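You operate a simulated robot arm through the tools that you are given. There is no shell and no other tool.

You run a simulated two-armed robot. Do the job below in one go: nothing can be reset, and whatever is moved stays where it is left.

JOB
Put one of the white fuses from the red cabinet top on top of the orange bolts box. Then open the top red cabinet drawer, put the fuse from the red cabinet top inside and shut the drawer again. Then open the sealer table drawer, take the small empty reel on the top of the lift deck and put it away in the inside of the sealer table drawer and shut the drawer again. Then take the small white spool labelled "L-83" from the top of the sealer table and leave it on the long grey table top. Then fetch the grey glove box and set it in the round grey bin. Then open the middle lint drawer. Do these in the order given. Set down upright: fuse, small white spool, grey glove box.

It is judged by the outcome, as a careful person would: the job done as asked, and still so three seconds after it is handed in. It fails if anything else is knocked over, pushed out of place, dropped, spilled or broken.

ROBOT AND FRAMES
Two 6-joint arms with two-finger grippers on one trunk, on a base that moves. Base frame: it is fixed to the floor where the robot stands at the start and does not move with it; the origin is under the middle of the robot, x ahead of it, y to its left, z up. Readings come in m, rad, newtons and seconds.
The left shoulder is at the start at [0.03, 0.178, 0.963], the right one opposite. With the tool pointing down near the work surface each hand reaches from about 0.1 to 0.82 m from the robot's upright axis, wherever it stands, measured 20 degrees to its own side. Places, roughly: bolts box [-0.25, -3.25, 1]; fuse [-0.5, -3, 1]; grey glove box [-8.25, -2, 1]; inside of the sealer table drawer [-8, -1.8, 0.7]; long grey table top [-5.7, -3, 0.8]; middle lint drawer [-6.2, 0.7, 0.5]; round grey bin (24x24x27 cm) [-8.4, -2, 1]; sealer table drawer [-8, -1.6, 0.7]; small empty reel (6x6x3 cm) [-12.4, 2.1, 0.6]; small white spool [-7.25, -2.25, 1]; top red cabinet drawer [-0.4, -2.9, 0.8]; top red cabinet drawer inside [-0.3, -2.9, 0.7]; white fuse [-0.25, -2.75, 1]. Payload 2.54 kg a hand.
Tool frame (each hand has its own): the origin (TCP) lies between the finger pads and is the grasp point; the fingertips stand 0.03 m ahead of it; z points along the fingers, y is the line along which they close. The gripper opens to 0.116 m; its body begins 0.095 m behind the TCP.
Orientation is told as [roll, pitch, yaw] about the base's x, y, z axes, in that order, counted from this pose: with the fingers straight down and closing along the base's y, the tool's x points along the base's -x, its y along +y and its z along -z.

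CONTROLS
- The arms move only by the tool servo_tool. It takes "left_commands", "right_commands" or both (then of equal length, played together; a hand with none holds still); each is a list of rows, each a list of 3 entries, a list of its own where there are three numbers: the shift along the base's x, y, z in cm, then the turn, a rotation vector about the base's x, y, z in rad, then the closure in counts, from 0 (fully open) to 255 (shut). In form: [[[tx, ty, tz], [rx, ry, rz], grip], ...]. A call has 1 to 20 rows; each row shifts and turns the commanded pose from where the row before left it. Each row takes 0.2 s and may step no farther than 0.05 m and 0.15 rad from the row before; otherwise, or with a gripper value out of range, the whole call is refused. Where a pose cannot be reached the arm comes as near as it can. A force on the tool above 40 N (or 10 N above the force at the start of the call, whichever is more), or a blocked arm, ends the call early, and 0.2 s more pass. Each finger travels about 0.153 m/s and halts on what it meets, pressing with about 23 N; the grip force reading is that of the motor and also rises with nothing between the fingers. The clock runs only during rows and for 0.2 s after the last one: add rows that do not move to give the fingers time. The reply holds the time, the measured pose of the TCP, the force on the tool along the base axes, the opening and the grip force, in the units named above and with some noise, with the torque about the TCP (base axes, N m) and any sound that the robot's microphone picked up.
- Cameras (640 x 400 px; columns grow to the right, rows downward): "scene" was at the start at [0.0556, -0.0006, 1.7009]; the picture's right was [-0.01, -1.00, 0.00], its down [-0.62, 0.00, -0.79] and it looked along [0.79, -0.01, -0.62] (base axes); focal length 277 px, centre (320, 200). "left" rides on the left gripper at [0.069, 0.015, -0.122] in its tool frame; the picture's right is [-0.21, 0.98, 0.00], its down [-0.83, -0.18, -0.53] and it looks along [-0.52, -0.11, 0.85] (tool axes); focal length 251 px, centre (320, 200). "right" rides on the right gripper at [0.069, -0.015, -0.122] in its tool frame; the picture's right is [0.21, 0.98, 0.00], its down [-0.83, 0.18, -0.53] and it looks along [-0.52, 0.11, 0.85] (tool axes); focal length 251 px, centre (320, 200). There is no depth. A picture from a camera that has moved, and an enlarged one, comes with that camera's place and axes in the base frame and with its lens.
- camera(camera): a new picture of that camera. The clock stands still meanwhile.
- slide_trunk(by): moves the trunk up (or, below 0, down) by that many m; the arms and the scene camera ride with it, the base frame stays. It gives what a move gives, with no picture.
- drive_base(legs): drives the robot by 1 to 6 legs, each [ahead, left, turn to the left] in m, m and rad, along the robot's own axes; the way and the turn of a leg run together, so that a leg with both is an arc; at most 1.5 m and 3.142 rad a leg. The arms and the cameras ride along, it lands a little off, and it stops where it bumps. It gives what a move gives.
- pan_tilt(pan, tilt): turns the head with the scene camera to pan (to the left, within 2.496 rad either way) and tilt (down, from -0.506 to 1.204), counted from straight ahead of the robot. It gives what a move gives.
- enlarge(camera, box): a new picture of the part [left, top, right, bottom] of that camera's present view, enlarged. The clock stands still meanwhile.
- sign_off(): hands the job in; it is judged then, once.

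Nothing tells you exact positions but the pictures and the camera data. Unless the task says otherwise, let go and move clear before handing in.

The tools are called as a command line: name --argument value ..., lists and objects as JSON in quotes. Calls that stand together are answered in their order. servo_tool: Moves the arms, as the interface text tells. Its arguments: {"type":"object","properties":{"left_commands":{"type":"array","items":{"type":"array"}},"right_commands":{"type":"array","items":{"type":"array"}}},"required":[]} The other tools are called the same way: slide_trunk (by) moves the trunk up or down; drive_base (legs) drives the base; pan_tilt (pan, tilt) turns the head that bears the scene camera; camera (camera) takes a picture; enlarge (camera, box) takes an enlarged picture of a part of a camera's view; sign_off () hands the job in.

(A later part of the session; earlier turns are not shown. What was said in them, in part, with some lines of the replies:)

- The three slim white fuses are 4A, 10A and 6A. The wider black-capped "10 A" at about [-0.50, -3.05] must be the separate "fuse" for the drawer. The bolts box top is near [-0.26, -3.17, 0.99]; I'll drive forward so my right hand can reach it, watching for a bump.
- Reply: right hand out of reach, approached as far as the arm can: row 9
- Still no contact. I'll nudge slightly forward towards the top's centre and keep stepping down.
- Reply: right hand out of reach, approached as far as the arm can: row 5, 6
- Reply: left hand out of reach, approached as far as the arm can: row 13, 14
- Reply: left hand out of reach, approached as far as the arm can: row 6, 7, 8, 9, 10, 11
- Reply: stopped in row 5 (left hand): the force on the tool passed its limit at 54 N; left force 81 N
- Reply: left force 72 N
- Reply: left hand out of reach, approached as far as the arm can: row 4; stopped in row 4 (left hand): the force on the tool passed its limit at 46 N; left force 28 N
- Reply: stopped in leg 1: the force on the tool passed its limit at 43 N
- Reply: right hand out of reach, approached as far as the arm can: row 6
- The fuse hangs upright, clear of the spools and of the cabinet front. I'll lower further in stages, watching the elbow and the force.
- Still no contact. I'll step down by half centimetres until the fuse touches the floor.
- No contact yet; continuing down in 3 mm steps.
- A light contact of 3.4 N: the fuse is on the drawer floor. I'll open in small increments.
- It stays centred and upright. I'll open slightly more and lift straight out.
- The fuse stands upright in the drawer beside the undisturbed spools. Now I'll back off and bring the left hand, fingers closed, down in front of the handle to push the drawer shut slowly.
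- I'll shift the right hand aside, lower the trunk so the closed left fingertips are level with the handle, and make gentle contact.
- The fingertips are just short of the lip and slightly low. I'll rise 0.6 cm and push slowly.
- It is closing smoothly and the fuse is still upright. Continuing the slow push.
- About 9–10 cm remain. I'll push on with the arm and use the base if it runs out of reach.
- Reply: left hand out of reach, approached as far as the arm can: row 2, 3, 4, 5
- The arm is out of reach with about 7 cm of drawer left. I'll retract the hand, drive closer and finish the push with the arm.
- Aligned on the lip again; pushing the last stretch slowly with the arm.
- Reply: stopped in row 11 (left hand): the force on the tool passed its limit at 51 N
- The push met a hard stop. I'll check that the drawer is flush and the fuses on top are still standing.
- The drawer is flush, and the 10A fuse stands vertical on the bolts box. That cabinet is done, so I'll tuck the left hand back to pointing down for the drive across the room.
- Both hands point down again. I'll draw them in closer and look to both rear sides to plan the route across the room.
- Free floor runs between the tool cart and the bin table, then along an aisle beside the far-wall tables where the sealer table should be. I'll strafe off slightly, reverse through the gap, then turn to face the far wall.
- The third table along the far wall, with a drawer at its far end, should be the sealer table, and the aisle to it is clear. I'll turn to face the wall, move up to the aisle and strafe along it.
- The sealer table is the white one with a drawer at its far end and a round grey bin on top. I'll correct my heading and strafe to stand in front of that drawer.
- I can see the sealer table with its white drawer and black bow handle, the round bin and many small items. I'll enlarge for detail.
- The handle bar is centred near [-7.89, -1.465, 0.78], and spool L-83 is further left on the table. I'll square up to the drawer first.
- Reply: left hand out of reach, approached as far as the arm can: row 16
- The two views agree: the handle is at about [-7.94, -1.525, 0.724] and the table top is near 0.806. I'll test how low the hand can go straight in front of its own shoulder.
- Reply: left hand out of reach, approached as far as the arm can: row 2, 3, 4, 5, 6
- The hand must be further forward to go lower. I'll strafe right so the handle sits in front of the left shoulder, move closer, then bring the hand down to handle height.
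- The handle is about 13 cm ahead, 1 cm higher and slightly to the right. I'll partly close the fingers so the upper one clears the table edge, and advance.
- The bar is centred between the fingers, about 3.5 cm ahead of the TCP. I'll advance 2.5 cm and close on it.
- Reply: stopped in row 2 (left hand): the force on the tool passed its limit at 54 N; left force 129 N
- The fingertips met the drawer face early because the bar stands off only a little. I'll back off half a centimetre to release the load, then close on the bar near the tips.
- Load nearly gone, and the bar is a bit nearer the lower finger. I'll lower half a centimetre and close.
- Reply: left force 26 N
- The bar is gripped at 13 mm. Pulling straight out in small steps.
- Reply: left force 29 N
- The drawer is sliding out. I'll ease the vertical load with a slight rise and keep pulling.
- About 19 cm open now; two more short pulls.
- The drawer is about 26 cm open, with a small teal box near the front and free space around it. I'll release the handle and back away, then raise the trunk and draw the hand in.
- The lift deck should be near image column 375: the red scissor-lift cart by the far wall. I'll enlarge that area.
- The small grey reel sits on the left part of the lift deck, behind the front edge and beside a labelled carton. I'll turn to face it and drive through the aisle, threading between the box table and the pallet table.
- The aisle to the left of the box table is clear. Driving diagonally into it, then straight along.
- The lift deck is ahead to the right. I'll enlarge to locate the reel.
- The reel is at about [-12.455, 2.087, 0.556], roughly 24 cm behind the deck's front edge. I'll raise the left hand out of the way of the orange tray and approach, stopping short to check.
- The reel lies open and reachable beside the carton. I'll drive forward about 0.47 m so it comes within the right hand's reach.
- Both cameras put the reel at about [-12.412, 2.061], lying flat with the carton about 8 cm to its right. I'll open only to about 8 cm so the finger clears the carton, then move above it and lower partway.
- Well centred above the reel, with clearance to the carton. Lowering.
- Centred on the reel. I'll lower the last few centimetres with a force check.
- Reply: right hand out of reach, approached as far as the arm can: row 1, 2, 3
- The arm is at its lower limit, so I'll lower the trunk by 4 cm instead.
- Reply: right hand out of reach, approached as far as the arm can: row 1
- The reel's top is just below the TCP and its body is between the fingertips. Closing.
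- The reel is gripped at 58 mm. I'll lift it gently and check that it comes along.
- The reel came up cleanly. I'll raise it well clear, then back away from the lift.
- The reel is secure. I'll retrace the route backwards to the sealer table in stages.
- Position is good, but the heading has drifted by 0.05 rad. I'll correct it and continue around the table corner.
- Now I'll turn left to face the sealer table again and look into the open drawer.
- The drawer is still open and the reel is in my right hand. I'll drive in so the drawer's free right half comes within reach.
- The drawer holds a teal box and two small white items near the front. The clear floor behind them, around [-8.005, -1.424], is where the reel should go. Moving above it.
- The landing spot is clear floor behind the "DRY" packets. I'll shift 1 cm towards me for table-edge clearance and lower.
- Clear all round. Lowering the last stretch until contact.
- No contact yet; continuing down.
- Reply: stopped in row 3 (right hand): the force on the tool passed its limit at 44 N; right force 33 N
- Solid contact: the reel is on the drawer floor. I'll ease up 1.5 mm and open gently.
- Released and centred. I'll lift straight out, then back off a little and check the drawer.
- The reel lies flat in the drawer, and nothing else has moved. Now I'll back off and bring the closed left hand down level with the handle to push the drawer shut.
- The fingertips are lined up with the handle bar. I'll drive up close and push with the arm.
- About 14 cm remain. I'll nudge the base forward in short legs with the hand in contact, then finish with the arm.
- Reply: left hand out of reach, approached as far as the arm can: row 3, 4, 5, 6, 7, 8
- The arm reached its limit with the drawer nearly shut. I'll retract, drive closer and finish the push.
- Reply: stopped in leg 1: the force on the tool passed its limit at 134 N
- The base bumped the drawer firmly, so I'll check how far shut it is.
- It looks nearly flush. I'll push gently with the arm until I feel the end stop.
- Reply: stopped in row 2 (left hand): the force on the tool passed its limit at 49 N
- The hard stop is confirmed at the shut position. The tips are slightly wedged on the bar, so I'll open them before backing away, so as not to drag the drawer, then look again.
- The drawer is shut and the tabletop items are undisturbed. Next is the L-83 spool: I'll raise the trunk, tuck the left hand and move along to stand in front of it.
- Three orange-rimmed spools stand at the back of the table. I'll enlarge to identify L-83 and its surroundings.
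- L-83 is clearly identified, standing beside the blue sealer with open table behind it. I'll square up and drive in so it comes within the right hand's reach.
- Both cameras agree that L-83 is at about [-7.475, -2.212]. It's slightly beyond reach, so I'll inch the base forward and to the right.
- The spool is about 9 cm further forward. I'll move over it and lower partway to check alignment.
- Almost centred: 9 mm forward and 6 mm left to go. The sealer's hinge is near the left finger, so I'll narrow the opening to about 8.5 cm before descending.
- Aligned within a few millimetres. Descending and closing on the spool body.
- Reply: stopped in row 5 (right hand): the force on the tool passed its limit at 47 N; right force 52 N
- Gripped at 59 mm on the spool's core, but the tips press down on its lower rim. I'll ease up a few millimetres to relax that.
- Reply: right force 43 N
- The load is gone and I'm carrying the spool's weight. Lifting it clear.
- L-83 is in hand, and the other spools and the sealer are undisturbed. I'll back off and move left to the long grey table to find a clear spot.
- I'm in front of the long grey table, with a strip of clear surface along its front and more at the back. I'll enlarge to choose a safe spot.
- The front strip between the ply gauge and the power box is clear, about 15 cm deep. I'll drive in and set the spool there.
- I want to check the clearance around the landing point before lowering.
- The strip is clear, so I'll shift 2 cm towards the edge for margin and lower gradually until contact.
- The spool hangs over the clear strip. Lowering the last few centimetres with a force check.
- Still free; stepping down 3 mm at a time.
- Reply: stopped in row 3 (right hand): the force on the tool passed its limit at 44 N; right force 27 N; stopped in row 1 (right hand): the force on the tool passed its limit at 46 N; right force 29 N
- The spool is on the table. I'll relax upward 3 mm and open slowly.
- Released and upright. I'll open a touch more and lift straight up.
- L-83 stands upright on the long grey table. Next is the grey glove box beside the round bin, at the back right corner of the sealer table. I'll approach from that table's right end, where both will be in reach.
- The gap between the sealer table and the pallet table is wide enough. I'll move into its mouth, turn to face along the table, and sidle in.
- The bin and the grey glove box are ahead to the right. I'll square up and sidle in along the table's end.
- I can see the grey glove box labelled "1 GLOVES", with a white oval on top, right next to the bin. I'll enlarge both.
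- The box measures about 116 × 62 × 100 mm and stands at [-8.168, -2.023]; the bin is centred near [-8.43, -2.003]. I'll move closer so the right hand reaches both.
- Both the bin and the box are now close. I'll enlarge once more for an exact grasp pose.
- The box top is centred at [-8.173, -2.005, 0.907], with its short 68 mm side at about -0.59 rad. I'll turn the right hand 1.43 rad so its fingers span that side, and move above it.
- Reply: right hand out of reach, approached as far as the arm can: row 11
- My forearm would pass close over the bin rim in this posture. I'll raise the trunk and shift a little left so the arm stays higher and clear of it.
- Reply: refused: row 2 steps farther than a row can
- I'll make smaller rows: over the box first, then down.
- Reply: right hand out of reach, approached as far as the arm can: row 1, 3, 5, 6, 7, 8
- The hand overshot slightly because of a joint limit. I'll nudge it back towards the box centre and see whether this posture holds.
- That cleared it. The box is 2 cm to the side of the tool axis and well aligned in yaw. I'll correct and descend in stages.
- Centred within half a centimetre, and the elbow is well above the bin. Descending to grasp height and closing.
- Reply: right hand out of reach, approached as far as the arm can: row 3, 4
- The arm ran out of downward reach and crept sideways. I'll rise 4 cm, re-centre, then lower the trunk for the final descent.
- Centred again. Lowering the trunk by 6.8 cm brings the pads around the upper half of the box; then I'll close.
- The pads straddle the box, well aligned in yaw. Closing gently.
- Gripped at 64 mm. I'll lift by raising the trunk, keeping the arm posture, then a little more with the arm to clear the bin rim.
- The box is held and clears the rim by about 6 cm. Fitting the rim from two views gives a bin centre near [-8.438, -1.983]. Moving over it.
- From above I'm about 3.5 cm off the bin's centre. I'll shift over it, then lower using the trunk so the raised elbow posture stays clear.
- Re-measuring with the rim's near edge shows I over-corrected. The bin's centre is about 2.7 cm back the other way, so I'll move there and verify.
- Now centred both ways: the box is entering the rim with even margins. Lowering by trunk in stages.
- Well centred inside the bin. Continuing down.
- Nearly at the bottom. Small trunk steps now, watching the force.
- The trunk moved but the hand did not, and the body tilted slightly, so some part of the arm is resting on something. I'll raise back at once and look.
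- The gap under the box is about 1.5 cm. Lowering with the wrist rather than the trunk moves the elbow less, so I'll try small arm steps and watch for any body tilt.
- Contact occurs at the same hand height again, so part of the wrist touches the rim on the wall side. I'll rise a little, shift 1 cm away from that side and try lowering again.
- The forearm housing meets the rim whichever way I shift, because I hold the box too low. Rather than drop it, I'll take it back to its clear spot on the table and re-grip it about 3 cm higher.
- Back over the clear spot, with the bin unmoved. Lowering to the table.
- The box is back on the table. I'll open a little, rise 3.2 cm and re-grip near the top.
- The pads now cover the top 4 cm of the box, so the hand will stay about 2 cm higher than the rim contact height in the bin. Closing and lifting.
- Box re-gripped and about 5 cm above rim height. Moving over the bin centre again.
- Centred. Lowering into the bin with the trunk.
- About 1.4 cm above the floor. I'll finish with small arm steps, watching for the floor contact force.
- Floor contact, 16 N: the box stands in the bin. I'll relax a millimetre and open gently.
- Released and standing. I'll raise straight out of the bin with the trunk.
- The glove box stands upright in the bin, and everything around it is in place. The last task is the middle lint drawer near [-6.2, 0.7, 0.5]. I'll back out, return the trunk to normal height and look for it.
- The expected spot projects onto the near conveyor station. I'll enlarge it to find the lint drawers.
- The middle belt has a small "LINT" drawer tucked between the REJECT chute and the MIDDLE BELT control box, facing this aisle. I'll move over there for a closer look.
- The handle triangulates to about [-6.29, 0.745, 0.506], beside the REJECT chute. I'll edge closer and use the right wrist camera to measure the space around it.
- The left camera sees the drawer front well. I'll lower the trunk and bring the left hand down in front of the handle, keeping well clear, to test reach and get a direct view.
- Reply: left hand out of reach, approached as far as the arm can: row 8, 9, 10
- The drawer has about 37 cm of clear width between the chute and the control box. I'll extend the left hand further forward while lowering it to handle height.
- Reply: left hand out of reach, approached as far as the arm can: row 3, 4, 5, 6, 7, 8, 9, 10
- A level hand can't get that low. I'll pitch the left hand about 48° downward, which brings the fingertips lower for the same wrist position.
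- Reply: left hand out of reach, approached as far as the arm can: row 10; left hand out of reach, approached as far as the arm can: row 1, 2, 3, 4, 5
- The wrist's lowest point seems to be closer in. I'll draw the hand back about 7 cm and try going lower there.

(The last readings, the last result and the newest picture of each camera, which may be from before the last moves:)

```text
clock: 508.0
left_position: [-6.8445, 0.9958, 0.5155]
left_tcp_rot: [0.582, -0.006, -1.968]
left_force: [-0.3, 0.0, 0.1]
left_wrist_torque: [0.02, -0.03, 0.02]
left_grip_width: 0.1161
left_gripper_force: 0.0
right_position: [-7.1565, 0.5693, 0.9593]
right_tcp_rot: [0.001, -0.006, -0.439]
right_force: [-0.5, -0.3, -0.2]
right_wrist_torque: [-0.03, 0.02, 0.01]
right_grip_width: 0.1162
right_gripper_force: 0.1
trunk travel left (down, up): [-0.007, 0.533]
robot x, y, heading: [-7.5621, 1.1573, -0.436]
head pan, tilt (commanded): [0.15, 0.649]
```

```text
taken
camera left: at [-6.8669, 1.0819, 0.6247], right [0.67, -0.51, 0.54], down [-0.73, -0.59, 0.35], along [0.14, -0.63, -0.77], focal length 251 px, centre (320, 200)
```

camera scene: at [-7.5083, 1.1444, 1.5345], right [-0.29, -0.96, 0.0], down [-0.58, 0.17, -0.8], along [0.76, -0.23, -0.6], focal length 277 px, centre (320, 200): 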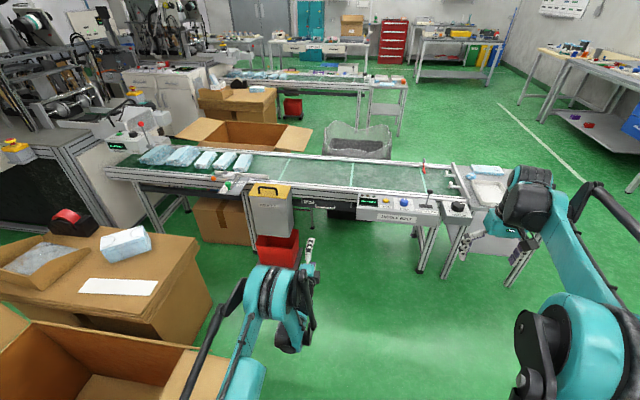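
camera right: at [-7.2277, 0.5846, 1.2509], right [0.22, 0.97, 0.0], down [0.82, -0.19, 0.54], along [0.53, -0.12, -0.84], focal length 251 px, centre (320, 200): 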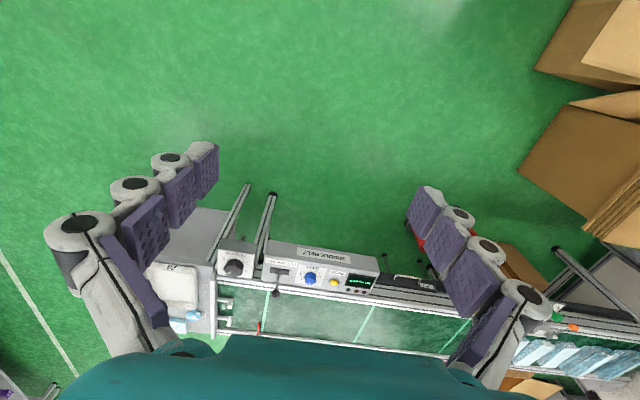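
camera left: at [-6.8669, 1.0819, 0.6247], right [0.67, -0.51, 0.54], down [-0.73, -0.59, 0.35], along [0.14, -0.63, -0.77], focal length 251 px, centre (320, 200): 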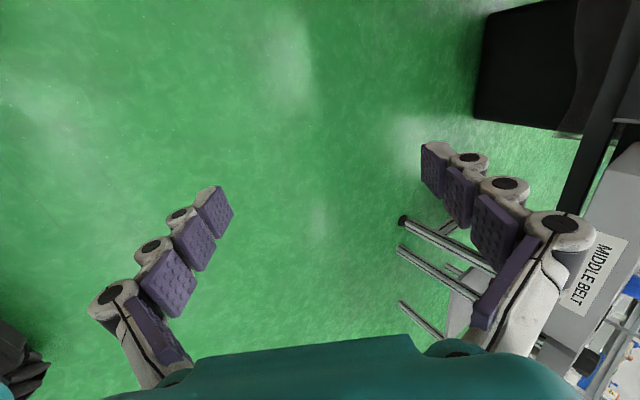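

The hand can reach handle height in this posture. I'll raise it slightly, drive forward towards the drawer and re-measure the handle up close.

servo_tool --left_commands '[[[0, 0, 2.5], [0, 0, 0], 60], [[0, 0, 2.5], [0, 0, 0], 60], [[0, 0, 2.5], [0, 0, 0], 60], [[0, 0, 0], [0, 0, 0], 60]]'

drive_base --legs '[[0.3, 0, 0], [0.12, 0, 0]]'

camera --camera "left"

pan_tilt --pan 0.15 --tilt 0.9

camera --camera "scene"

```text
clock: 509.0
left_position: [-6.8443, 0.996, 0.5888]
left_tcp_rot: [0.58, -0.008, -1.969]
left_force: [-0.3, -0.9, 0.2]
left_wrist_torque: [-0.04, 0.01, 0.01]
left_grip_width: 0.0885
left_gripper_force: 0.2
right_position: [-7.1566, 0.5691, 0.96]
right_tcp_rot: [0.002, -0.006, -0.44]
right_force: [-0.4, -0.1, 1.8]
right_wrist_torque: [-0.02, -0.01, 0.0]
right_grip_width: 0.1158
right_gripper_force: 0.1
trunk travel left (down, up): [-0.007, 0.533]
robot x, y, heading: [-7.5644, 1.1568, -0.441]
head pan, tilt (commanded): [0.15, 0.649]
```

```text
clock: 511.9
left_position: [-6.4696, 0.8097, 0.5879]
left_tcp_rot: [0.579, -0.007, -1.978]
left_force: [-0.1, 0.0, -0.3]
left_wrist_torque: [0.02, -0.01, 0.0]
left_grip_width: 0.089
left_gripper_force: 0.0
right_position: [-6.7876, 0.3866, 0.9592]
right_tcp_rot: [-0.001, -0.005, -0.45]
right_force: [1.2, -0.6, -0.2]
right_wrist_torque: [0.0, 0.02, 0.0]
right_grip_width: 0.116
right_gripper_force: 0.0
trunk travel left (down, up): [-0.007, 0.533]
robot x, y, heading: [-7.1886, 0.9795, -0.447]
head pan, tilt (commanded): [0.15, 0.649]
```

```text
taken
camera left: at [-6.4916, 0.8956, 0.698], right [0.67, -0.52, 0.54], down [-0.73, -0.58, 0.35], along [0.13, -0.63, -0.77], focal length 251 px, centre (320, 200)
```

left: 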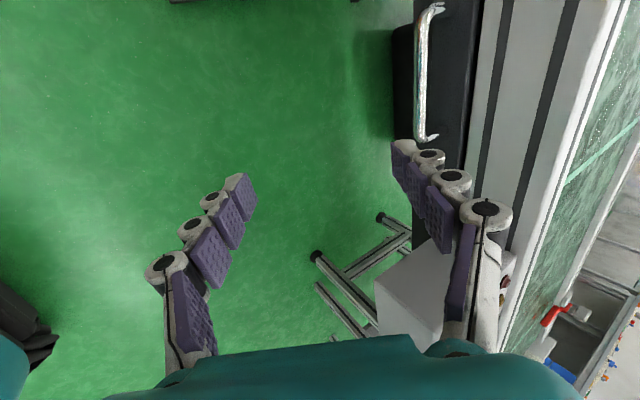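

```text
clock: 512.6
left_position: [-6.471, 0.8094, 0.5885]
left_tcp_rot: [0.578, -0.008, -1.978]
left_force: [-0.3, 0.0, -0.6]
left_wrist_torque: [0.01, -0.02, -0.01]
left_grip_width: 0.0886
left_gripper_force: 0.1
right_position: [-6.7881, 0.3864, 0.9586]
right_tcp_rot: [0.0, -0.007, -0.452]
right_force: [-0.4, 0.1, -0.2]
right_wrist_torque: [-0.01, 0.0, 0.01]
right_grip_width: 0.1157
right_gripper_force: 0.1
trunk travel left (down, up): [-0.007, 0.533]
robot x, y, heading: [-7.1887, 0.9825, -0.452]
head pan, tilt (commanded): [0.15, 0.901]
```

```text
taken
camera scene: at [-7.1441, 0.9686, 1.514], right [-0.29, -0.96, 0.0], down [-0.75, 0.23, -0.62], along [0.59, -0.18, -0.78], focal length 277 px, centre (320, 200)
```

scene: 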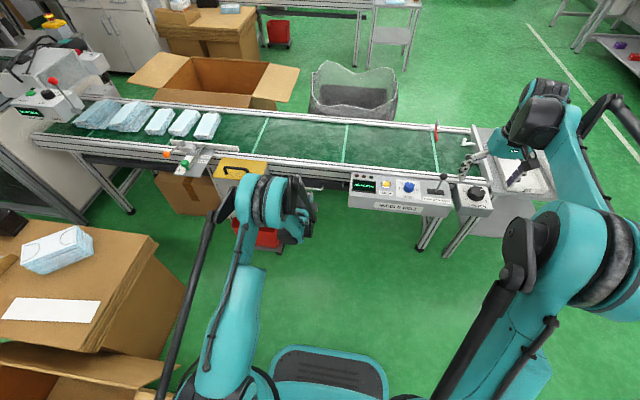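

The left camera now shows the silver handle well. I'll first pull the right hand back from the control box, then enlarge the handle view.

servo_tool --right_commands '[[[-1.8, 0.86, 3], [0, 0, 0], 0], [[-3.6, 1.7, 2], [0, 0, 0], 0], [[-3.6, 1.7, 2], [0, 0, 0], 0], [[-3.6, 1.7, 1], [0, 0, 0], 0], [[0, 0, 0], [0, 0, 0], 0]]'

enlarge --camera "left" --box '[370, 0, 530, 200]'

```text
clock: 513.9
left_position: [-6.4707, 0.8106, 0.5885]
left_tcp_rot: [0.579, -0.006, -1.977]
left_force: [0.2, 0.3, 0.3]
left_wrist_torque: [0.01, -0.01, 0.01]
left_grip_width: 0.0886
left_gripper_force: 0.1
right_position: [-6.913, 0.4464, 1.0401]
right_tcp_rot: [0.0, -0.003, -0.451]
right_force: [-0.7, -0.2, 0.0]
right_wrist_torque: [0.01, 0.02, 0.02]
right_grip_width: 0.116
right_gripper_force: 0.1
trunk travel left (down, up): [-0.007, 0.533]
robot x, y, heading: [-7.1912, 0.9802, -0.45]
head pan, tilt (commanded): [0.15, 0.901]
```

```text
2.00 times, centred on (450, 100) of left
camera zoom: at [-6.492, 0.8957, 0.6986], right [0.67, -0.52, 0.54], down [-0.73, -0.58, 0.35], along [0.13, -0.63, -0.77], focal length 503 px, centre (60, 400)
```

zoom: 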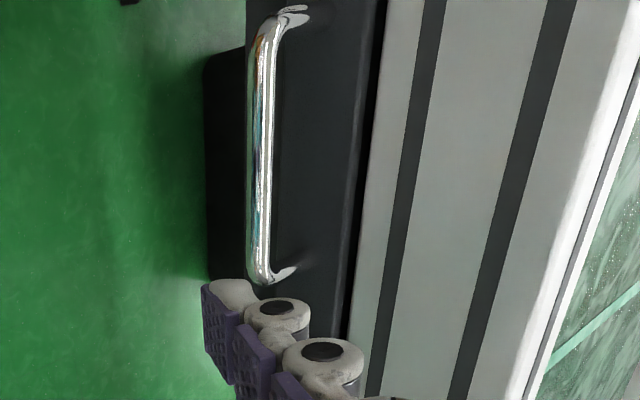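

The bar is centred at [-6.292, 0.743, 0.506] with about 28 mm stand-off. A slightly steeper hand will slip one finger behind it better. I'll pitch 0.2 rad more, narrow the opening and drive closer.

servo_tool --left_commands '[[[0, 0, 0], [0.0398, 0.0918, 0], 145], [[0, 0, 0], [0.0398, 0.0918, 0], 145], [[0, 0, 0], [0, 0, 0], 145]]'

drive_base --legs '[[0.11, 0.01, 0.008]]'

camera --camera "left"

camera --camera "scene"

```text
clock: 514.6
left_position: [-6.4707, 0.8094, 0.5881]
left_tcp_rot: [0.38, -0.005, -1.977]
left_force: [0.1, 0.9, 0.1]
left_wrist_torque: [-0.01, -0.01, 0.02]
left_grip_width: 0.0496
left_gripper_force: 0.0
right_position: [-6.9131, 0.448, 1.0408]
right_tcp_rot: [0.001, -0.008, -0.449]
right_force: [0.0, 0.0, 0.2]
right_wrist_torque: [0.02, -0.03, -0.01]
right_grip_width: 0.116
right_gripper_force: 0.1
trunk travel left (down, up): [-0.007, 0.533]
robot x, y, heading: [-7.1862, 0.9739, -0.449]
head pan, tilt (commanded): [0.15, 0.901]
```

```text
clock: 515.9
left_position: [-6.3645, 0.7787, 0.5873]
left_tcp_rot: [0.377, -0.005, -1.967]
left_force: [-0.4, -0.1, 0.4]
left_wrist_torque: [-0.03, 0.03, 0.0]
left_grip_width: 0.0496
left_gripper_force: 0.1
right_position: [-6.8027, 0.4103, 1.0393]
right_tcp_rot: [0.001, -0.004, -0.439]
right_force: [0.2, 0.5, 0.1]
right_wrist_torque: [0.01, 0.05, 0.01]
right_grip_width: 0.116
right_gripper_force: 0.2
trunk travel left (down, up): [-0.007, 0.533]
robot x, y, heading: [-7.0853, 0.939, -0.435]
head pan, tilt (commanded): [0.15, 0.901]
```

```text
taken
camera left: at [-6.3656, 0.8558, 0.7066], right [0.76, -0.55, 0.36], down [-0.66, -0.62, 0.43], along [-0.01, -0.57, -0.82], focal length 251 px, centre (320, 200)
```

left: 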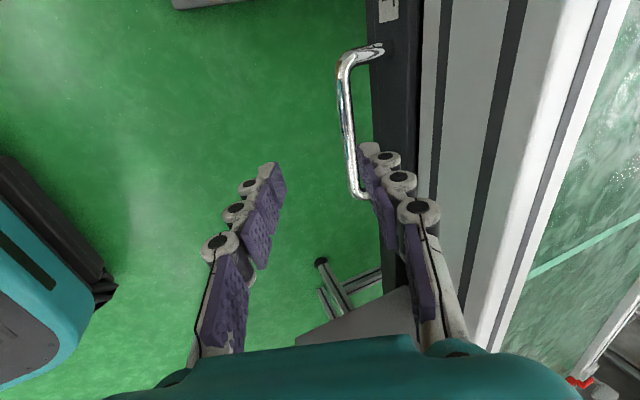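

```text
taken
camera scene: at [-7.0387, 0.9304, 1.5138], right [-0.28, -0.96, 0.0], down [-0.75, 0.22, -0.62], along [0.59, -0.18, -0.78], focal length 277 px, centre (320, 200)
```

scene: 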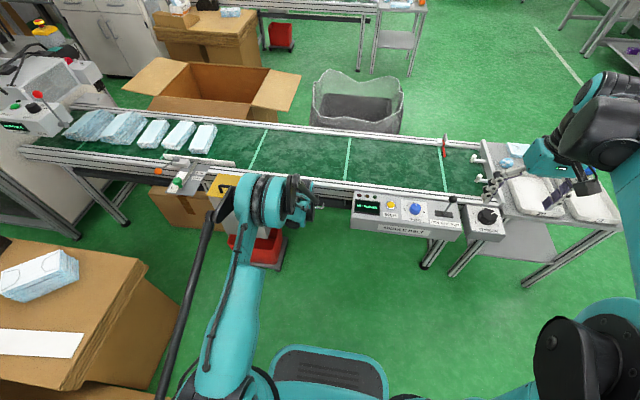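

Refined triangulation puts the bar at about [-6.308, 0.755, 0.523]. I'll ease the pitch to about 62° for clearance to the rail and bring the fingertips just above the bar.

servo_tool --left_commands '[[[0, 0, 0], [-0.0386, -0.0923, 0], 145], [[1.13, -0.47, -1.3], [0, 0, 0], 145], [[1.13, -0.47, -1.3], [0, 0, 0], 145], [[0, 0, 0], [0, 0, 0], 145]]'

camera --camera "left"

enlarge --camera "left" --box '[240, 80, 480, 260]'

```text
clock: 516.9
left_position: [-6.3419, 0.7706, 0.5624]
left_tcp_rot: [0.48, -0.005, -1.968]
left_force: [0.2, -0.4, 0.0]
left_wrist_torque: [0.03, 0.03, -0.04]
left_grip_width: 0.0502
left_gripper_force: 0.0
right_position: [-6.8033, 0.4112, 1.0395]
right_tcp_rot: [0.0, -0.006, -0.44]
right_force: [-0.2, -0.6, -0.2]
right_wrist_torque: [0.01, -0.01, 0.01]
right_grip_width: 0.1161
right_gripper_force: 0.1
trunk travel left (down, up): [-0.007, 0.533]
robot x, y, heading: [-7.0828, 0.9398, -0.433]
head pan, tilt (commanded): [0.15, 0.901]
```

```text
taken
camera left: at [-6.3538, 0.8514, 0.6773], right [0.72, -0.53, 0.45], down [-0.69, -0.6, 0.39], along [0.06, -0.6, -0.8], focal length 251 px, centre (320, 200)
```

left: 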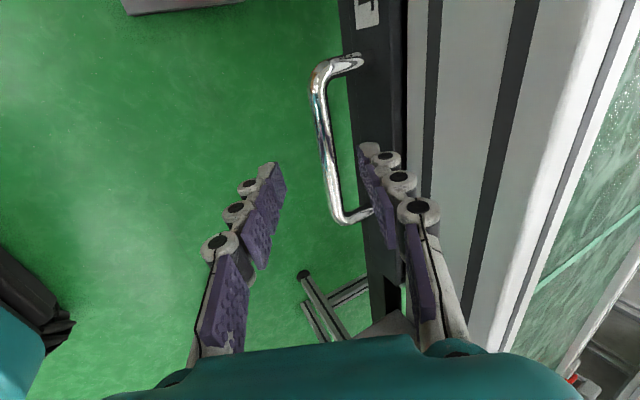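

```text
2.22 times, centred on (360, 170) of left
camera zoom: at [-6.3538, 0.8514, 0.6773], right [0.72, -0.53, 0.45], down [-0.69, -0.6, 0.39], along [0.06, -0.6, -0.8], focal length 559 px, centre (231, 267)
```

zoom: 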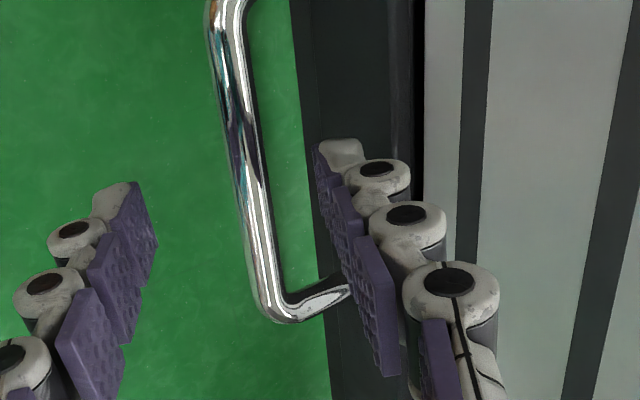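

The bar lies centred between the fingers, which are ready to slide down behind it. I'll narrow the opening to about 36 mm and insert slowly, watching the force.

servo_tool --left_commands '[[[0, 0, 0], [0, 0, 0], 174], [[0.43, -0.18, -0.89], [0, 0, 0], 174], [[0.43, -0.18, -0.89], [0, 0, 0], 174], [[0.43, -0.18, -0.89], [0, 0, 0], 174], [[0, 0, 0], [0, 0, 0], 174]]'

camera --camera "left"

enlarge --camera "left" --box '[240, 80, 480, 260]'

```text
clock: 518.0
left_position: [-6.3283, 0.7648, 0.5357]
left_tcp_rot: [0.478, -0.005, -1.967]
left_force: [-1.0, 0.4, -0.5]
left_wrist_torque: [0.0, 0.0, 0.02]
left_grip_width: 0.0367
left_gripper_force: 0.0
right_position: [-6.8028, 0.4113, 1.0394]
right_tcp_rot: [-0.001, -0.007, -0.44]
right_force: [-0.3, -0.7, 0.2]
right_wrist_torque: [0.01, 0.0, 0.0]
right_grip_width: 0.1163
right_gripper_force: 0.2
trunk travel left (down, up): [-0.007, 0.533]
robot x, y, heading: [-7.0851, 0.9384, -0.439]
head pan, tilt (commanded): [0.15, 0.901]
```

```text
taken
camera left: at [-6.3408, 0.8459, 0.6505], right [0.72, -0.53, 0.45], down [-0.69, -0.6, 0.39], along [0.06, -0.6, -0.8], focal length 251 px, centre (320, 200)
```

left: 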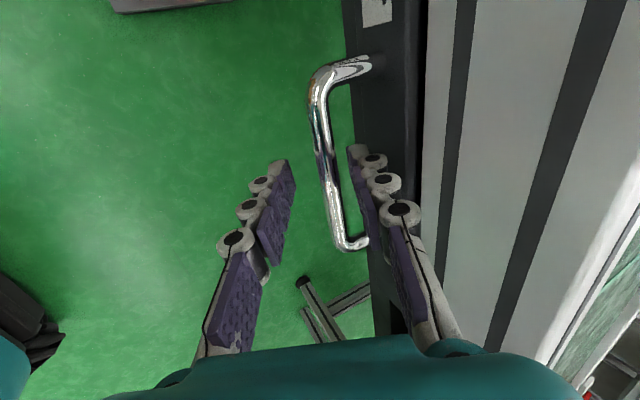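

```text
2.22 times, centred on (360, 170) of left
camera zoom: at [-6.3408, 0.8459, 0.6505], right [0.72, -0.53, 0.45], down [-0.69, -0.6, 0.39], along [0.06, -0.6, -0.8], focal length 559 px, centre (231, 267)
```

zoom: 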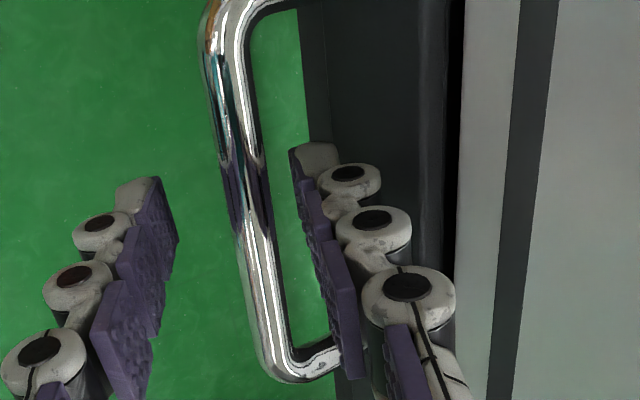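

The bar is just beyond the fingertips now, so I'll insert about 18 mm more, hugging the bar so the tip clears the drawer face.

servo_tool --left_commands '[[[0.22, -0.09, -0.89], [0, 0, 0], 174], [[0.22, -0.09, -0.89], [0, 0, 0], 174], [[0, 0, 0], [0, 0, 0], 174]]'

enlarge --camera "left" --box '[240, 80, 480, 260]'

```text
clock: 518.9
left_position: [-6.3259, 0.7624, 0.5182]
left_tcp_rot: [0.481, -0.006, -1.967]
left_force: [-0.7, 0.5, 0.2]
left_wrist_torque: [0.02, 0.03, 0.0]
left_grip_width: 0.0371
left_gripper_force: 0.0
right_position: [-6.8036, 0.4117, 1.0397]
right_tcp_rot: [-0.001, -0.008, -0.44]
right_force: [-0.5, 0.4, 0.8]
right_wrist_torque: [-0.01, -0.01, 0.0]
right_grip_width: 0.1162
right_gripper_force: 0.0
trunk travel left (down, up): [-0.007, 0.533]
robot x, y, heading: [-7.0859, 0.9385, -0.437]
head pan, tilt (commanded): [0.15, 0.901]
```

```text
2.22 times, centred on (360, 170) of left
camera zoom: at [-6.3372, 0.8434, 0.6331], right [0.72, -0.53, 0.45], down [-0.69, -0.6, 0.39], along [0.06, -0.6, -0.8], focal length 559 px, centre (231, 267)
```

zoom: 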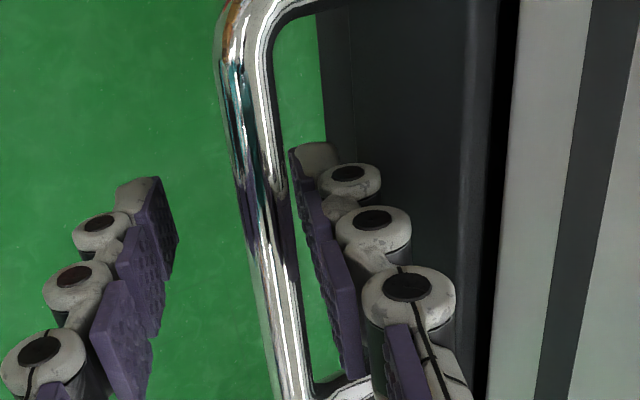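

The finger is behind the bar without touching anything. Closing the grip.

servo_tool --left_commands '[[[0, 0, 0], [0, 0, 0], 200], [[0, 0, 0], [0, 0, 0], 230], [[0, 0, 0], [0, 0, 0], 255], [[0, 0, 0], [0, 0, 0], 255]]'

enlarge --camera "left" --box '[240, 80, 480, 260]'

```text
clock: 519.9
left_position: [-6.3261, 0.7629, 0.5188]
left_tcp_rot: [0.48, -0.007, -1.967]
left_force: [0.7, 0.8, 8.3]
left_wrist_torque: [0.41, -0.17, -0.67]
left_grip_width: 0.0109
left_gripper_force: 36.2
right_position: [-6.8037, 0.4114, 1.0395]
right_tcp_rot: [0.002, -0.008, -0.44]
right_force: [0.7, -0.5, -0.3]
right_wrist_torque: [0.01, 0.01, 0.01]
right_grip_width: 0.116
right_gripper_force: 0.0
trunk travel left (down, up): [-0.007, 0.533]
robot x, y, heading: [-7.0874, 0.9391, -0.436]
head pan, tilt (commanded): [0.15, 0.901]
```

```text
2.22 times, centred on (360, 170) of left
camera zoom: at [-6.3376, 0.8436, 0.6338], right [0.72, -0.53, 0.45], down [-0.69, -0.6, 0.39], along [0.06, -0.6, -0.8], focal length 559 px, centre (231, 267)
```

zoom: 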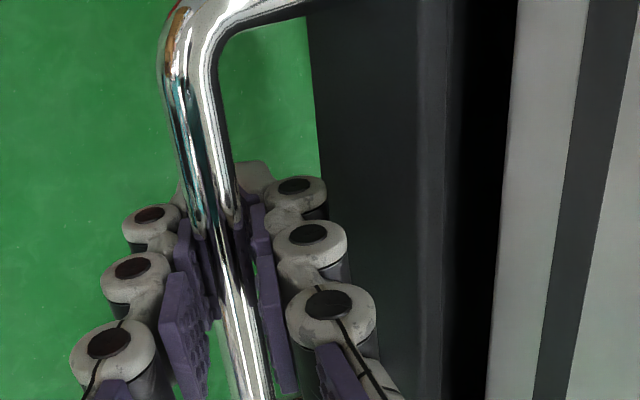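

The bar is firmly gripped and the drawer has already started to move. I'll pull it open by reversing the base in short legs.

drive_base --legs '[[-0.04, 0, 0]]'

drive_base --legs '[[-0.04, 0, 0]]'

camera --camera "left"

camera --camera "scene"

```text
clock: 520.7
left_position: [-6.3602, 0.7788, 0.5186]
left_tcp_rot: [0.481, -0.005, -1.967]
left_force: [1.1, 1.5, 7.5]
left_wrist_torque: [0.25, -0.1, -0.71]
left_grip_width: 0.0108
left_gripper_force: 36.2
right_position: [-6.839, 0.4277, 1.0406]
right_tcp_rot: [0.001, -0.007, -0.439]
right_force: [0.0, -0.4, 0.1]
right_wrist_torque: [0.02, -0.01, 0.03]
right_grip_width: 0.116
right_gripper_force: 0.2
trunk travel left (down, up): [-0.007, 0.533]
robot x, y, heading: [-7.1188, 0.9554, -0.434]
head pan, tilt (commanded): [0.15, 0.901]
```

```text
clock: 521.6
left_position: [-6.3961, 0.7958, 0.5195]
left_tcp_rot: [0.482, -0.004, -1.967]
left_force: [4.5, 5.1, 6.1]
left_wrist_torque: [0.38, -0.18, -0.61]
left_grip_width: 0.0107
left_gripper_force: 36.1
right_position: [-6.8756, 0.4452, 1.0391]
right_tcp_rot: [-0.001, -0.008, -0.44]
right_force: [-1.1, 0.5, -0.3]
right_wrist_torque: [0.02, 0.03, -0.01]
right_grip_width: 0.1158
right_gripper_force: 0.0
trunk travel left (down, up): [-0.007, 0.533]
robot x, y, heading: [-7.1582, 0.9782, -0.443]
head pan, tilt (commanded): [0.15, 0.901]
```

```text
taken
camera left: at [-6.4085, 0.8773, 0.6337], right [0.72, -0.53, 0.45], down [-0.69, -0.6, 0.39], along [0.06, -0.6, -0.8], focal length 251 px, centre (320, 200)
```

left: 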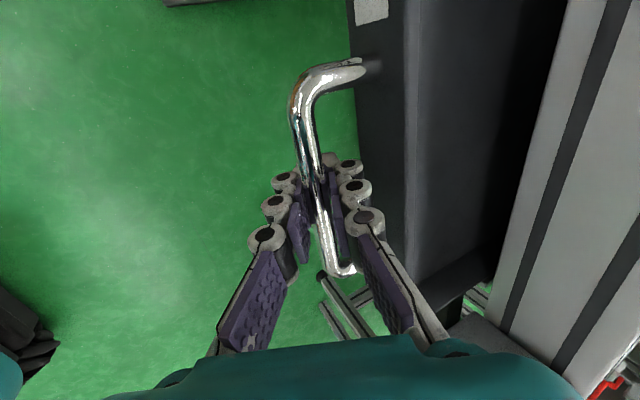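

```text
taken
camera scene: at [-7.1122, 0.965, 1.514], right [-0.29, -0.96, 0.0], down [-0.75, 0.22, -0.62], along [0.6, -0.18, -0.78], focal length 277 px, centre (320, 200)
```

scene: 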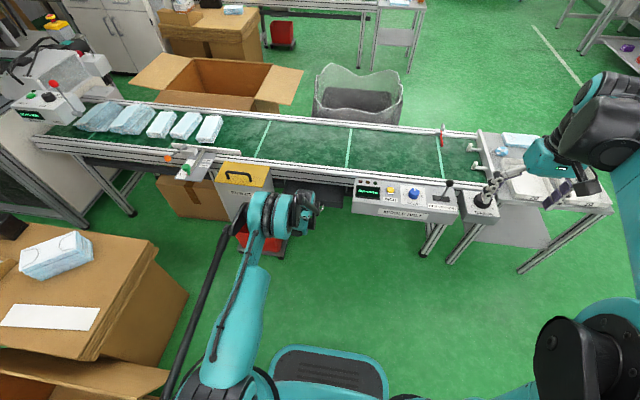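

The drawer is sliding out cleanly. Continuing.

drive_base --legs '[[-0.04, 0, 0]]'

drive_base --legs '[[-0.04, 0, 0]]'

drive_base --legs '[[-0.04, 0, 0]]'

camera --camera "left"

camera --camera "scene"

```text
clock: 522.5
left_position: [-6.4314, 0.8129, 0.5185]
left_tcp_rot: [0.483, -0.006, -1.966]
left_force: [2.8, 4.8, 4.5]
left_wrist_torque: [0.38, -0.19, -0.63]
left_grip_width: 0.0107
left_gripper_force: 36.3
right_position: [-6.9118, 0.4618, 1.0401]
right_tcp_rot: [0.0, -0.008, -0.441]
right_force: [0.4, -0.8, -0.2]
right_wrist_torque: [0.02, -0.02, 0.05]
right_grip_width: 0.1158
right_gripper_force: 0.0
trunk travel left (down, up): [-0.007, 0.533]
robot x, y, heading: [-7.19, 0.9918, -0.442]
head pan, tilt (commanded): [0.15, 0.901]
```

```text
clock: 523.4
left_position: [-6.4683, 0.8312, 0.5183]
left_tcp_rot: [0.482, -0.003, -1.967]
left_force: [0.3, 0.1, 3.9]
left_wrist_torque: [0.39, -0.19, -0.65]
left_grip_width: 0.0106
left_gripper_force: 36.3
right_position: [-6.9458, 0.4802, 1.0403]
right_tcp_rot: [0.001, -0.006, -0.44]
right_force: [0.3, 0.7, 0.1]
right_wrist_torque: [-0.02, -0.02, -0.03]
right_grip_width: 0.1159
right_gripper_force: 0.0
trunk travel left (down, up): [-0.007, 0.533]
robot x, y, heading: [-7.2219, 1.0059, -0.44]
head pan, tilt (commanded): [0.15, 0.901]
```

```text
clock: 524.2
left_position: [-6.5033, 0.8477, 0.5188]
left_tcp_rot: [0.481, -0.004, -1.967]
left_force: [2.3, 4.8, 3.2]
left_wrist_torque: [0.33, -0.11, -0.68]
left_grip_width: 0.0109
left_gripper_force: 36.6
right_position: [-6.9836, 0.4946, 1.039]
right_tcp_rot: [-0.002, -0.007, -0.441]
right_force: [-0.1, 0.1, -0.9]
right_wrist_torque: [-0.01, -0.01, -0.07]
right_grip_width: 0.116
right_gripper_force: 0.1
trunk travel left (down, up): [-0.007, 0.533]
robot x, y, heading: [-7.2626, 1.0232, -0.438]
head pan, tilt (commanded): [0.15, 0.901]
```

```text
taken
camera left: at [-6.5162, 0.9284, 0.6336], right [0.72, -0.53, 0.45], down [-0.69, -0.6, 0.39], along [0.07, -0.6, -0.8], focal length 251 px, centre (320, 200)
```

left: 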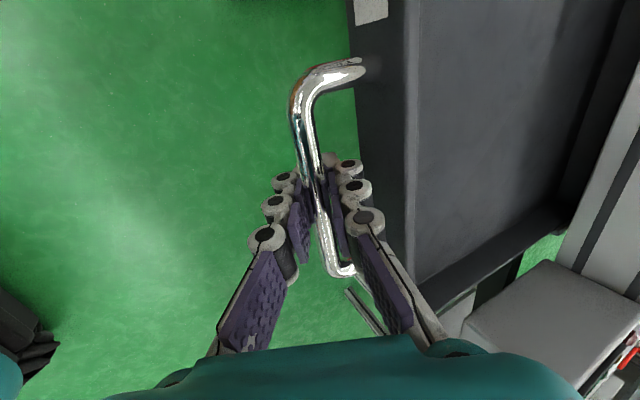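

```text
taken
camera scene: at [-7.22, 1.0159, 1.514], right [-0.29, -0.96, 0.0], down [-0.75, 0.22, -0.62], along [0.6, -0.18, -0.78], focal length 277 px, centre (320, 200)
```

scene: 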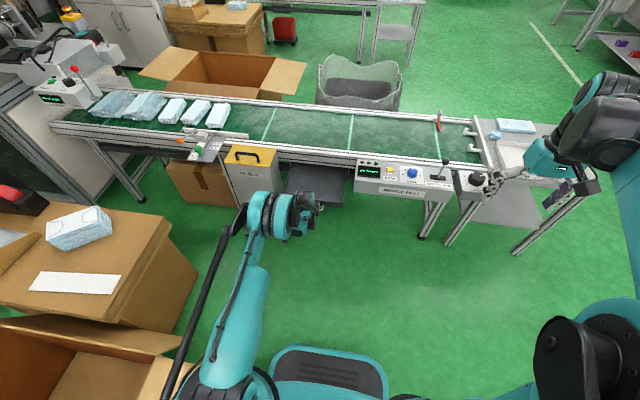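

About 20 cm open. I'll draw it a little further, stopping if I feel the end stop.

drive_base --legs '[[-0.03, 0, 0]]'

drive_base --legs '[[-0.03, 0, 0]]'

camera --camera "left"

```text
clock: 525.1
left_position: [-6.5229, 0.8559, 0.5203]
left_tcp_rot: [0.492, -0.001, -1.969]
left_force: [-1.0, 1.2, 5.1]
left_wrist_torque: [0.14, -0.02, -0.8]
left_grip_width: 0.0108
left_gripper_force: 36.7
right_position: [-7.0071, 0.5049, 1.0399]
right_tcp_rot: [-0.001, -0.007, -0.442]
right_force: [-0.2, -0.1, -0.7]
right_wrist_torque: [0.0, 0.03, -0.02]
right_grip_width: 0.1156
right_gripper_force: 0.1
trunk travel left (down, up): [-0.007, 0.533]
robot x, y, heading: [-7.287, 1.0369, -0.445]
head pan, tilt (commanded): [0.15, 0.901]
stopped in leg 1: the force on the tool passed its limit at 83 N (the readings are from after the stop); the commanded pose is now the measured one
```

```text
clock: 525.9
left_position: [-6.5246, 0.8571, 0.523]
left_tcp_rot: [0.508, -0.001, -1.973]
left_force: [1.4, 0.6, -1.3]
left_wrist_torque: [0.13, -0.02, -0.79]
left_grip_width: 0.0111
left_gripper_force: 36.3
right_position: [-7.0128, 0.5083, 1.0393]
right_tcp_rot: [-0.001, -0.007, -0.441]
right_force: [0.0, 0.0, 0.1]
right_wrist_torque: [0.01, 0.02, 0.01]
right_grip_width: 0.1163
right_gripper_force: 0.1
trunk travel left (down, up): [-0.007, 0.533]
robot x, y, heading: [-7.2921, 1.0384, -0.44]
head pan, tilt (commanded): [0.15, 0.901]
stopped in leg 1: the force on the tool passed its limit at 68 N (the readings are from after the stop); the commanded pose is now the measured one
```

```text
taken
camera left: at [-6.5388, 0.9387, 0.6365], right [0.7, -0.53, 0.48], down [-0.71, -0.6, 0.38], along [0.08, -0.6, -0.79], focal length 251 px, centre (320, 200)
```

left: 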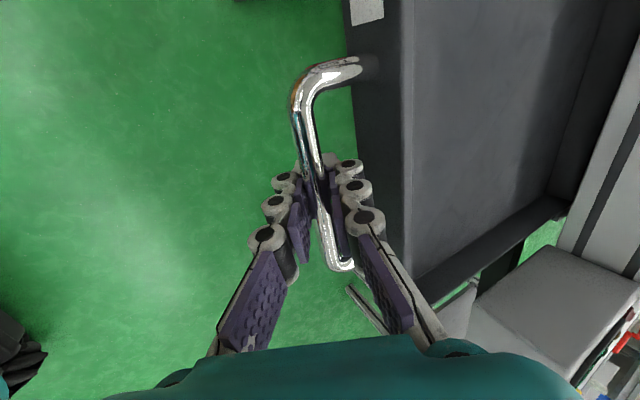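

The end stop was felt: the middle lint drawer is fully open at about 22 cm. I'll open the fingers just enough and withdraw along the tool axis so the drawer isn't pushed back.

servo_tool --left_commands '[[[0, 0, 0], [0, 0, 0], 225], [[0, 0, 0], [0, 0, 0], 203], [[0, 0, 0], [0, 0, 0], 203], [[-0.45, 0.19, 0.87], [0, 0, 0], 203], [[-0.45, 0.19, 0.87], [0, 0, 0], 203], [[-0.67, 0.28, 1.31], [0, 0, 0], 203], [[-0.67, 0.28, 1.31], [0, 0, 0], 203], [[0, 0, 0], [0, 0, 0], 203]]'

camera --camera "left"

```text
clock: 527.7
left_position: [-6.5477, 0.8656, 0.5657]
left_tcp_rot: [0.509, -0.003, -1.971]
left_force: [-0.1, 1.1, 0.5]
left_wrist_torque: [0.0, 0.04, 0.03]
left_grip_width: 0.0235
left_gripper_force: 0.1
right_position: [-7.0127, 0.5088, 1.0387]
right_tcp_rot: [-0.001, -0.007, -0.44]
right_force: [-0.5, -0.4, -1.1]
right_wrist_torque: [-0.05, -0.01, 0.01]
right_grip_width: 0.1158
right_gripper_force: 0.1
trunk travel left (down, up): [-0.007, 0.533]
robot x, y, heading: [-7.2937, 1.0372, -0.44]
head pan, tilt (commanded): [0.15, 0.901]
```

```text
taken
camera left: at [-6.5623, 0.9482, 0.6801], right [0.7, -0.53, 0.48], down [-0.71, -0.6, 0.38], along [0.08, -0.6, -0.79], focal length 251 px, centre (320, 200)
```

left: 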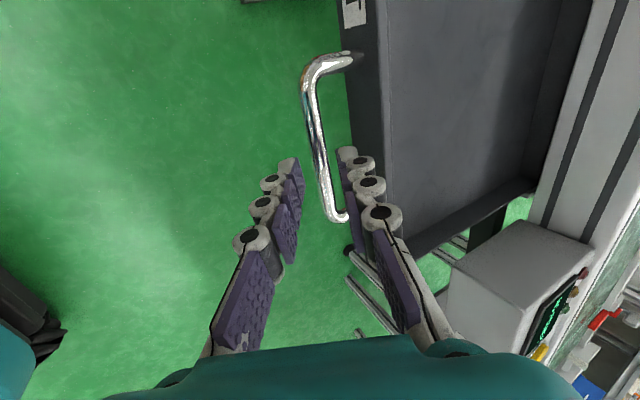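

The fingers are free of the bar and the drawer stays open. I'll lift a bit more, back away, and check everything.

servo_tool --left_commands '[[[-1.0, 0.45, 1.8], [0, 0, 0], 203], [[-1.0, 0.45, 1.8], [0, 0, 0], 203], [[-1.0, 0.45, 2.5], [0, 0, 0], 203], [[0, 0, 0], [0, 0, 0], 203]]'

drive_base --legs '[[-0.4, 0, 0]]'

slide_trunk --by 0.17

pan_tilt --pan 0.1 --tilt 0.6

camera --camera "scene"

enlarge --camera "scene" --box '[220, 140, 460, 290]'

```text
clock: 528.7
left_position: [-6.5779, 0.8793, 0.6285]
left_tcp_rot: [0.512, -0.001, -1.97]
left_force: [-0.6, 0.2, 0.2]
left_wrist_torque: [-0.01, 0.0, -0.02]
left_grip_width: 0.0239
left_gripper_force: 0.1
right_position: [-7.0127, 0.5086, 1.0403]
right_tcp_rot: [-0.001, -0.006, -0.441]
right_force: [0.0, -0.1, 0.1]
right_wrist_torque: [-0.01, -0.02, -0.03]
right_grip_width: 0.1159
right_gripper_force: 0.1
trunk travel left (down, up): [-0.007, 0.533]
robot x, y, heading: [-7.2969, 1.0382, -0.442]
head pan, tilt (commanded): [0.15, 0.901]
```

```text
clock: 531.2
left_position: [-6.939, 1.0485, 0.6269]
left_tcp_rot: [0.51, -0.002, -1.974]
left_force: [0.5, -0.1, 1.1]
left_wrist_torque: [-0.01, -0.03, 0.01]
left_grip_width: 0.0236
left_gripper_force: 0.1
right_position: [-7.3754, 0.6784, 1.0398]
right_tcp_rot: [-0.002, -0.007, -0.446]
right_force: [0.5, 0.4, -0.4]
right_wrist_torque: [0.03, -0.02, 0.0]
right_grip_width: 0.116
right_gripper_force: 0.0
trunk travel left (down, up): [-0.007, 0.533]
robot x, y, heading: [-7.6561, 1.2057, -0.44]
head pan, tilt (commanded): [0.15, 0.901]
```

```text
clock: 533.1
left_position: [-6.9366, 1.0483, 0.797]
left_tcp_rot: [0.509, -0.003, -1.974]
left_force: [0.6, -0.2, 0.1]
left_wrist_torque: [0.0, 0.0, -0.02]
left_grip_width: 0.0239
left_gripper_force: 0.0
right_position: [-7.3748, 0.6788, 1.2101]
right_tcp_rot: [-0.001, -0.007, -0.444]
right_force: [-1.0, 0.0, -0.9]
right_wrist_torque: [-0.01, -0.02, 0.0]
right_grip_width: 0.116
right_gripper_force: 0.0
trunk travel left (down, up): [-0.177, 0.363]
robot x, y, heading: [-7.6526, 1.2105, -0.443]
head pan, tilt (commanded): [0.15, 0.901]
```

```text
clock: 533.9
left_position: [-6.9387, 1.0476, 0.797]
left_tcp_rot: [0.51, -0.002, -1.976]
left_force: [0.2, 0.0, -1.0]
left_wrist_torque: [0.03, -0.01, -0.02]
left_grip_width: 0.0237
left_gripper_force: 0.1
right_position: [-7.3759, 0.6779, 1.21]
right_tcp_rot: [-0.002, -0.007, -0.444]
right_force: [0.0, 0.0, -0.4]
right_wrist_torque: [-0.02, -0.01, 0.03]
right_grip_width: 0.1159
right_gripper_force: 0.0
trunk travel left (down, up): [-0.177, 0.363]
robot x, y, heading: [-7.6539, 1.2104, -0.44]
head pan, tilt (commanded): [0.099, 0.6]
```

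```text
taken
camera scene: at [-7.5978, 1.1916, 1.7086], right [-0.34, -0.94, 0.0], down [-0.53, 0.19, -0.82], along [0.78, -0.28, -0.57], focal length 277 px, centre (320, 200)
```

scene: 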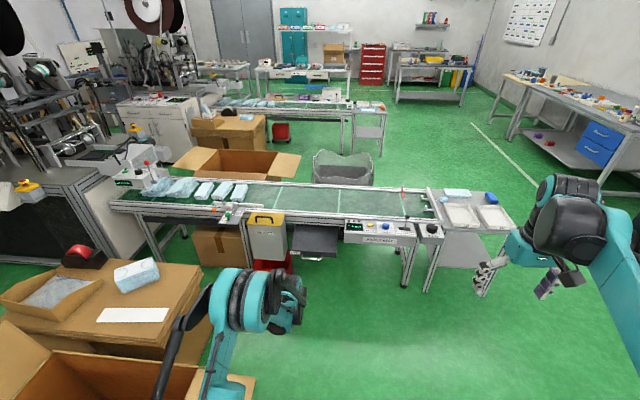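

```text
2.67 times, centred on (340, 215) of scene
camera zoom: at [-7.5978, 1.1916, 1.7086], right [-0.34, -0.94, 0.0], down [-0.53, 0.19, -0.82], along [0.78, -0.28, -0.57], focal length 738 px, centre (267, 160)
```

zoom: 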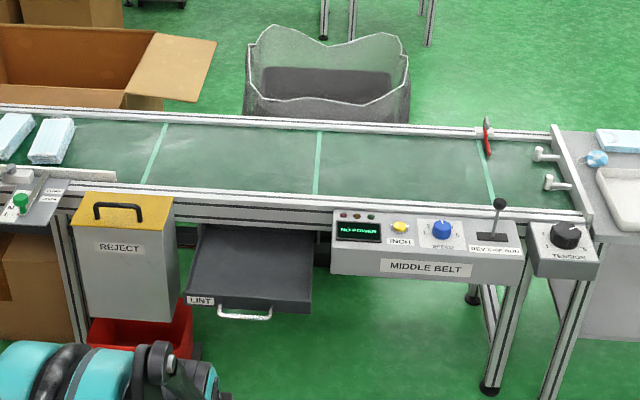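

The LINT drawer of the MIDDLE BELT stands fully open and nothing nearby was disturbed. I'll take a final look across at the sealer table to confirm its drawer is shut and the glove box and spool are in place.

pan_tilt --pan -1.1 --tilt 0.35

camera --camera "scene"

enlarge --camera "scene" --box '[260, 130, 500, 280]'

```text
clock: 535.3
left_position: [-6.9389, 1.0472, 0.7977]
left_tcp_rot: [0.509, -0.002, -1.975]
left_force: [-0.2, -0.8, 0.2]
left_wrist_torque: [-0.02, 0.01, -0.01]
left_grip_width: 0.0234
left_gripper_force: 0.0
right_position: [-7.3746, 0.6785, 1.2095]
right_tcp_rot: [-0.002, -0.006, -0.446]
right_force: [0.0, 0.4, -0.8]
right_wrist_torque: [-0.01, -0.01, 0.0]
right_grip_width: 0.1157
right_gripper_force: 0.1
trunk travel left (down, up): [-0.177, 0.363]
robot x, y, heading: [-7.653, 1.2141, -0.443]
head pan, tilt (commanded): [-1.1, 0.351]
```

```text
taken
camera scene: at [-7.6784, 1.1284, 1.7315], right [-1.0, -0.03, 0.0], down [-0.01, 0.34, -0.94], along [0.03, -0.94, -0.34], focal length 277 px, centre (320, 200)
```

scene: 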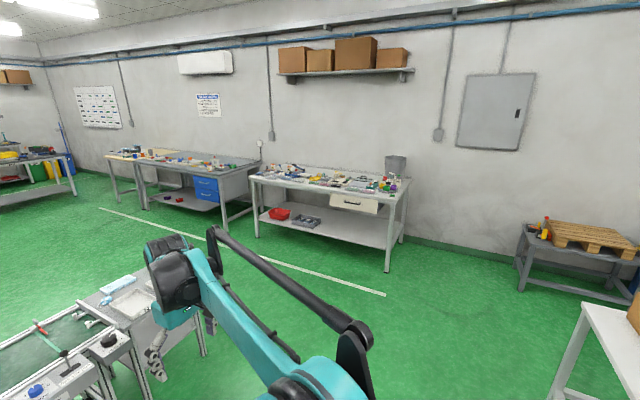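

```text
2.67 times, centred on (380, 205) of scene
camera zoom: at [-7.6784, 1.1284, 1.7315], right [-1.0, -0.03, 0.0], down [-0.01, 0.34, -0.94], along [0.03, -0.94, -0.34], focal length 738 px, centre (160, 187)
```

zoom: 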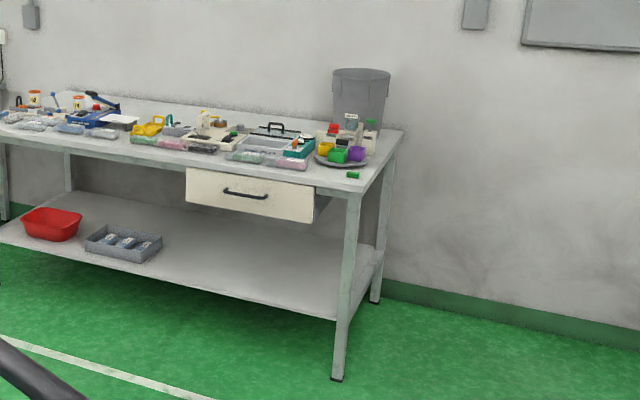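

The drawer's right side shows something; I'll zoom in to be sure it is really flush.

enlarge --camera "scene" --box '[320, 180, 400, 230]'

enlarge --camera "scene" --box '[190, 140, 290, 210]'

```text
8.00 times, centred on (360, 205) of scene
camera zoom: at [-7.6784, 1.1284, 1.7315], right [-1.0, -0.03, 0.0], down [-0.01, 0.34, -0.94], along [0.03, -0.94, -0.34], focal length 2213 px, centre (0, 160)
```

zoom: 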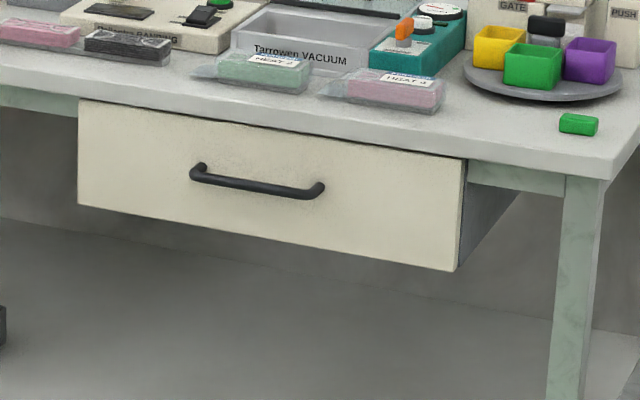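

```text
5.71 times, centred on (240, 175) of scene
camera zoom: at [-7.6784, 1.1284, 1.7315], right [-1.0, -0.03, 0.0], down [-0.01, 0.34, -0.94], along [0.03, -0.94, -0.34], focal length 1581 px, centre (777, 343)
```

zoom: 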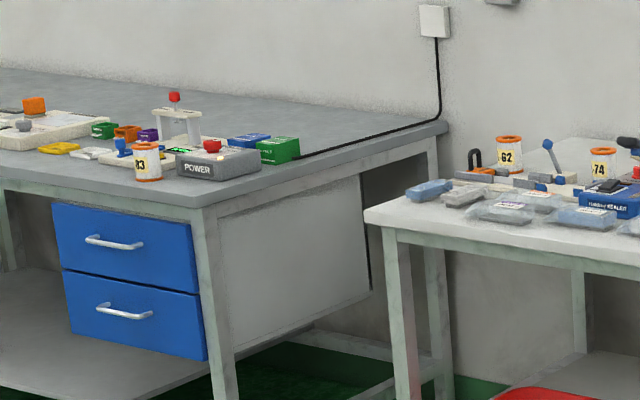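

The 10A white fuse is on the bolts box, the sealer drawer is shut at its original position, L-83 is on the long grey table and the lint drawer is open. The black-capped fuse and the reel are put away, the glove box stands in the bin, and both hands are clear and empty. I'm handing the job in.

sign_off

```text
The job is handed in.
```

I finished all six tasks in the order given and handed the job in. Three calls I made along the way:

- **White fuse:** The 10 A fuse stands upright on top of the orange bolts box.
- **Fuse in the red drawer:** I put away the larger black-capped one marked "10 A". I took it to be "the fuse" because the three slim ones (4 A, 6 A, 10 A) are the white fuses. It stands upright behind the coloured spools, and I pushed the drawer to its stop.
- **Reel:** The small empty reel lies flat in the sealer table drawer, which is shut. In my last look it was within about a centimetre of where it started.
- **Spool L-83:** It stands upright near the front edge of the long grey table. The rough position listed for the small white spool matched L-74 better, so I went by the label.
- **Glove box:** It stands upright in the round grey bin. On the first try my arm touched the bin's rim, so I put the box back on the table and gripped it higher. The bin did not appear to move.
- **Lint drawer:** The drawer marked "LINT" on the middle belt is open to its stop, about 22 cm.

I saw nothing knocked over or pushed out of place. I did not go back to look at the red cabinet after leaving it.
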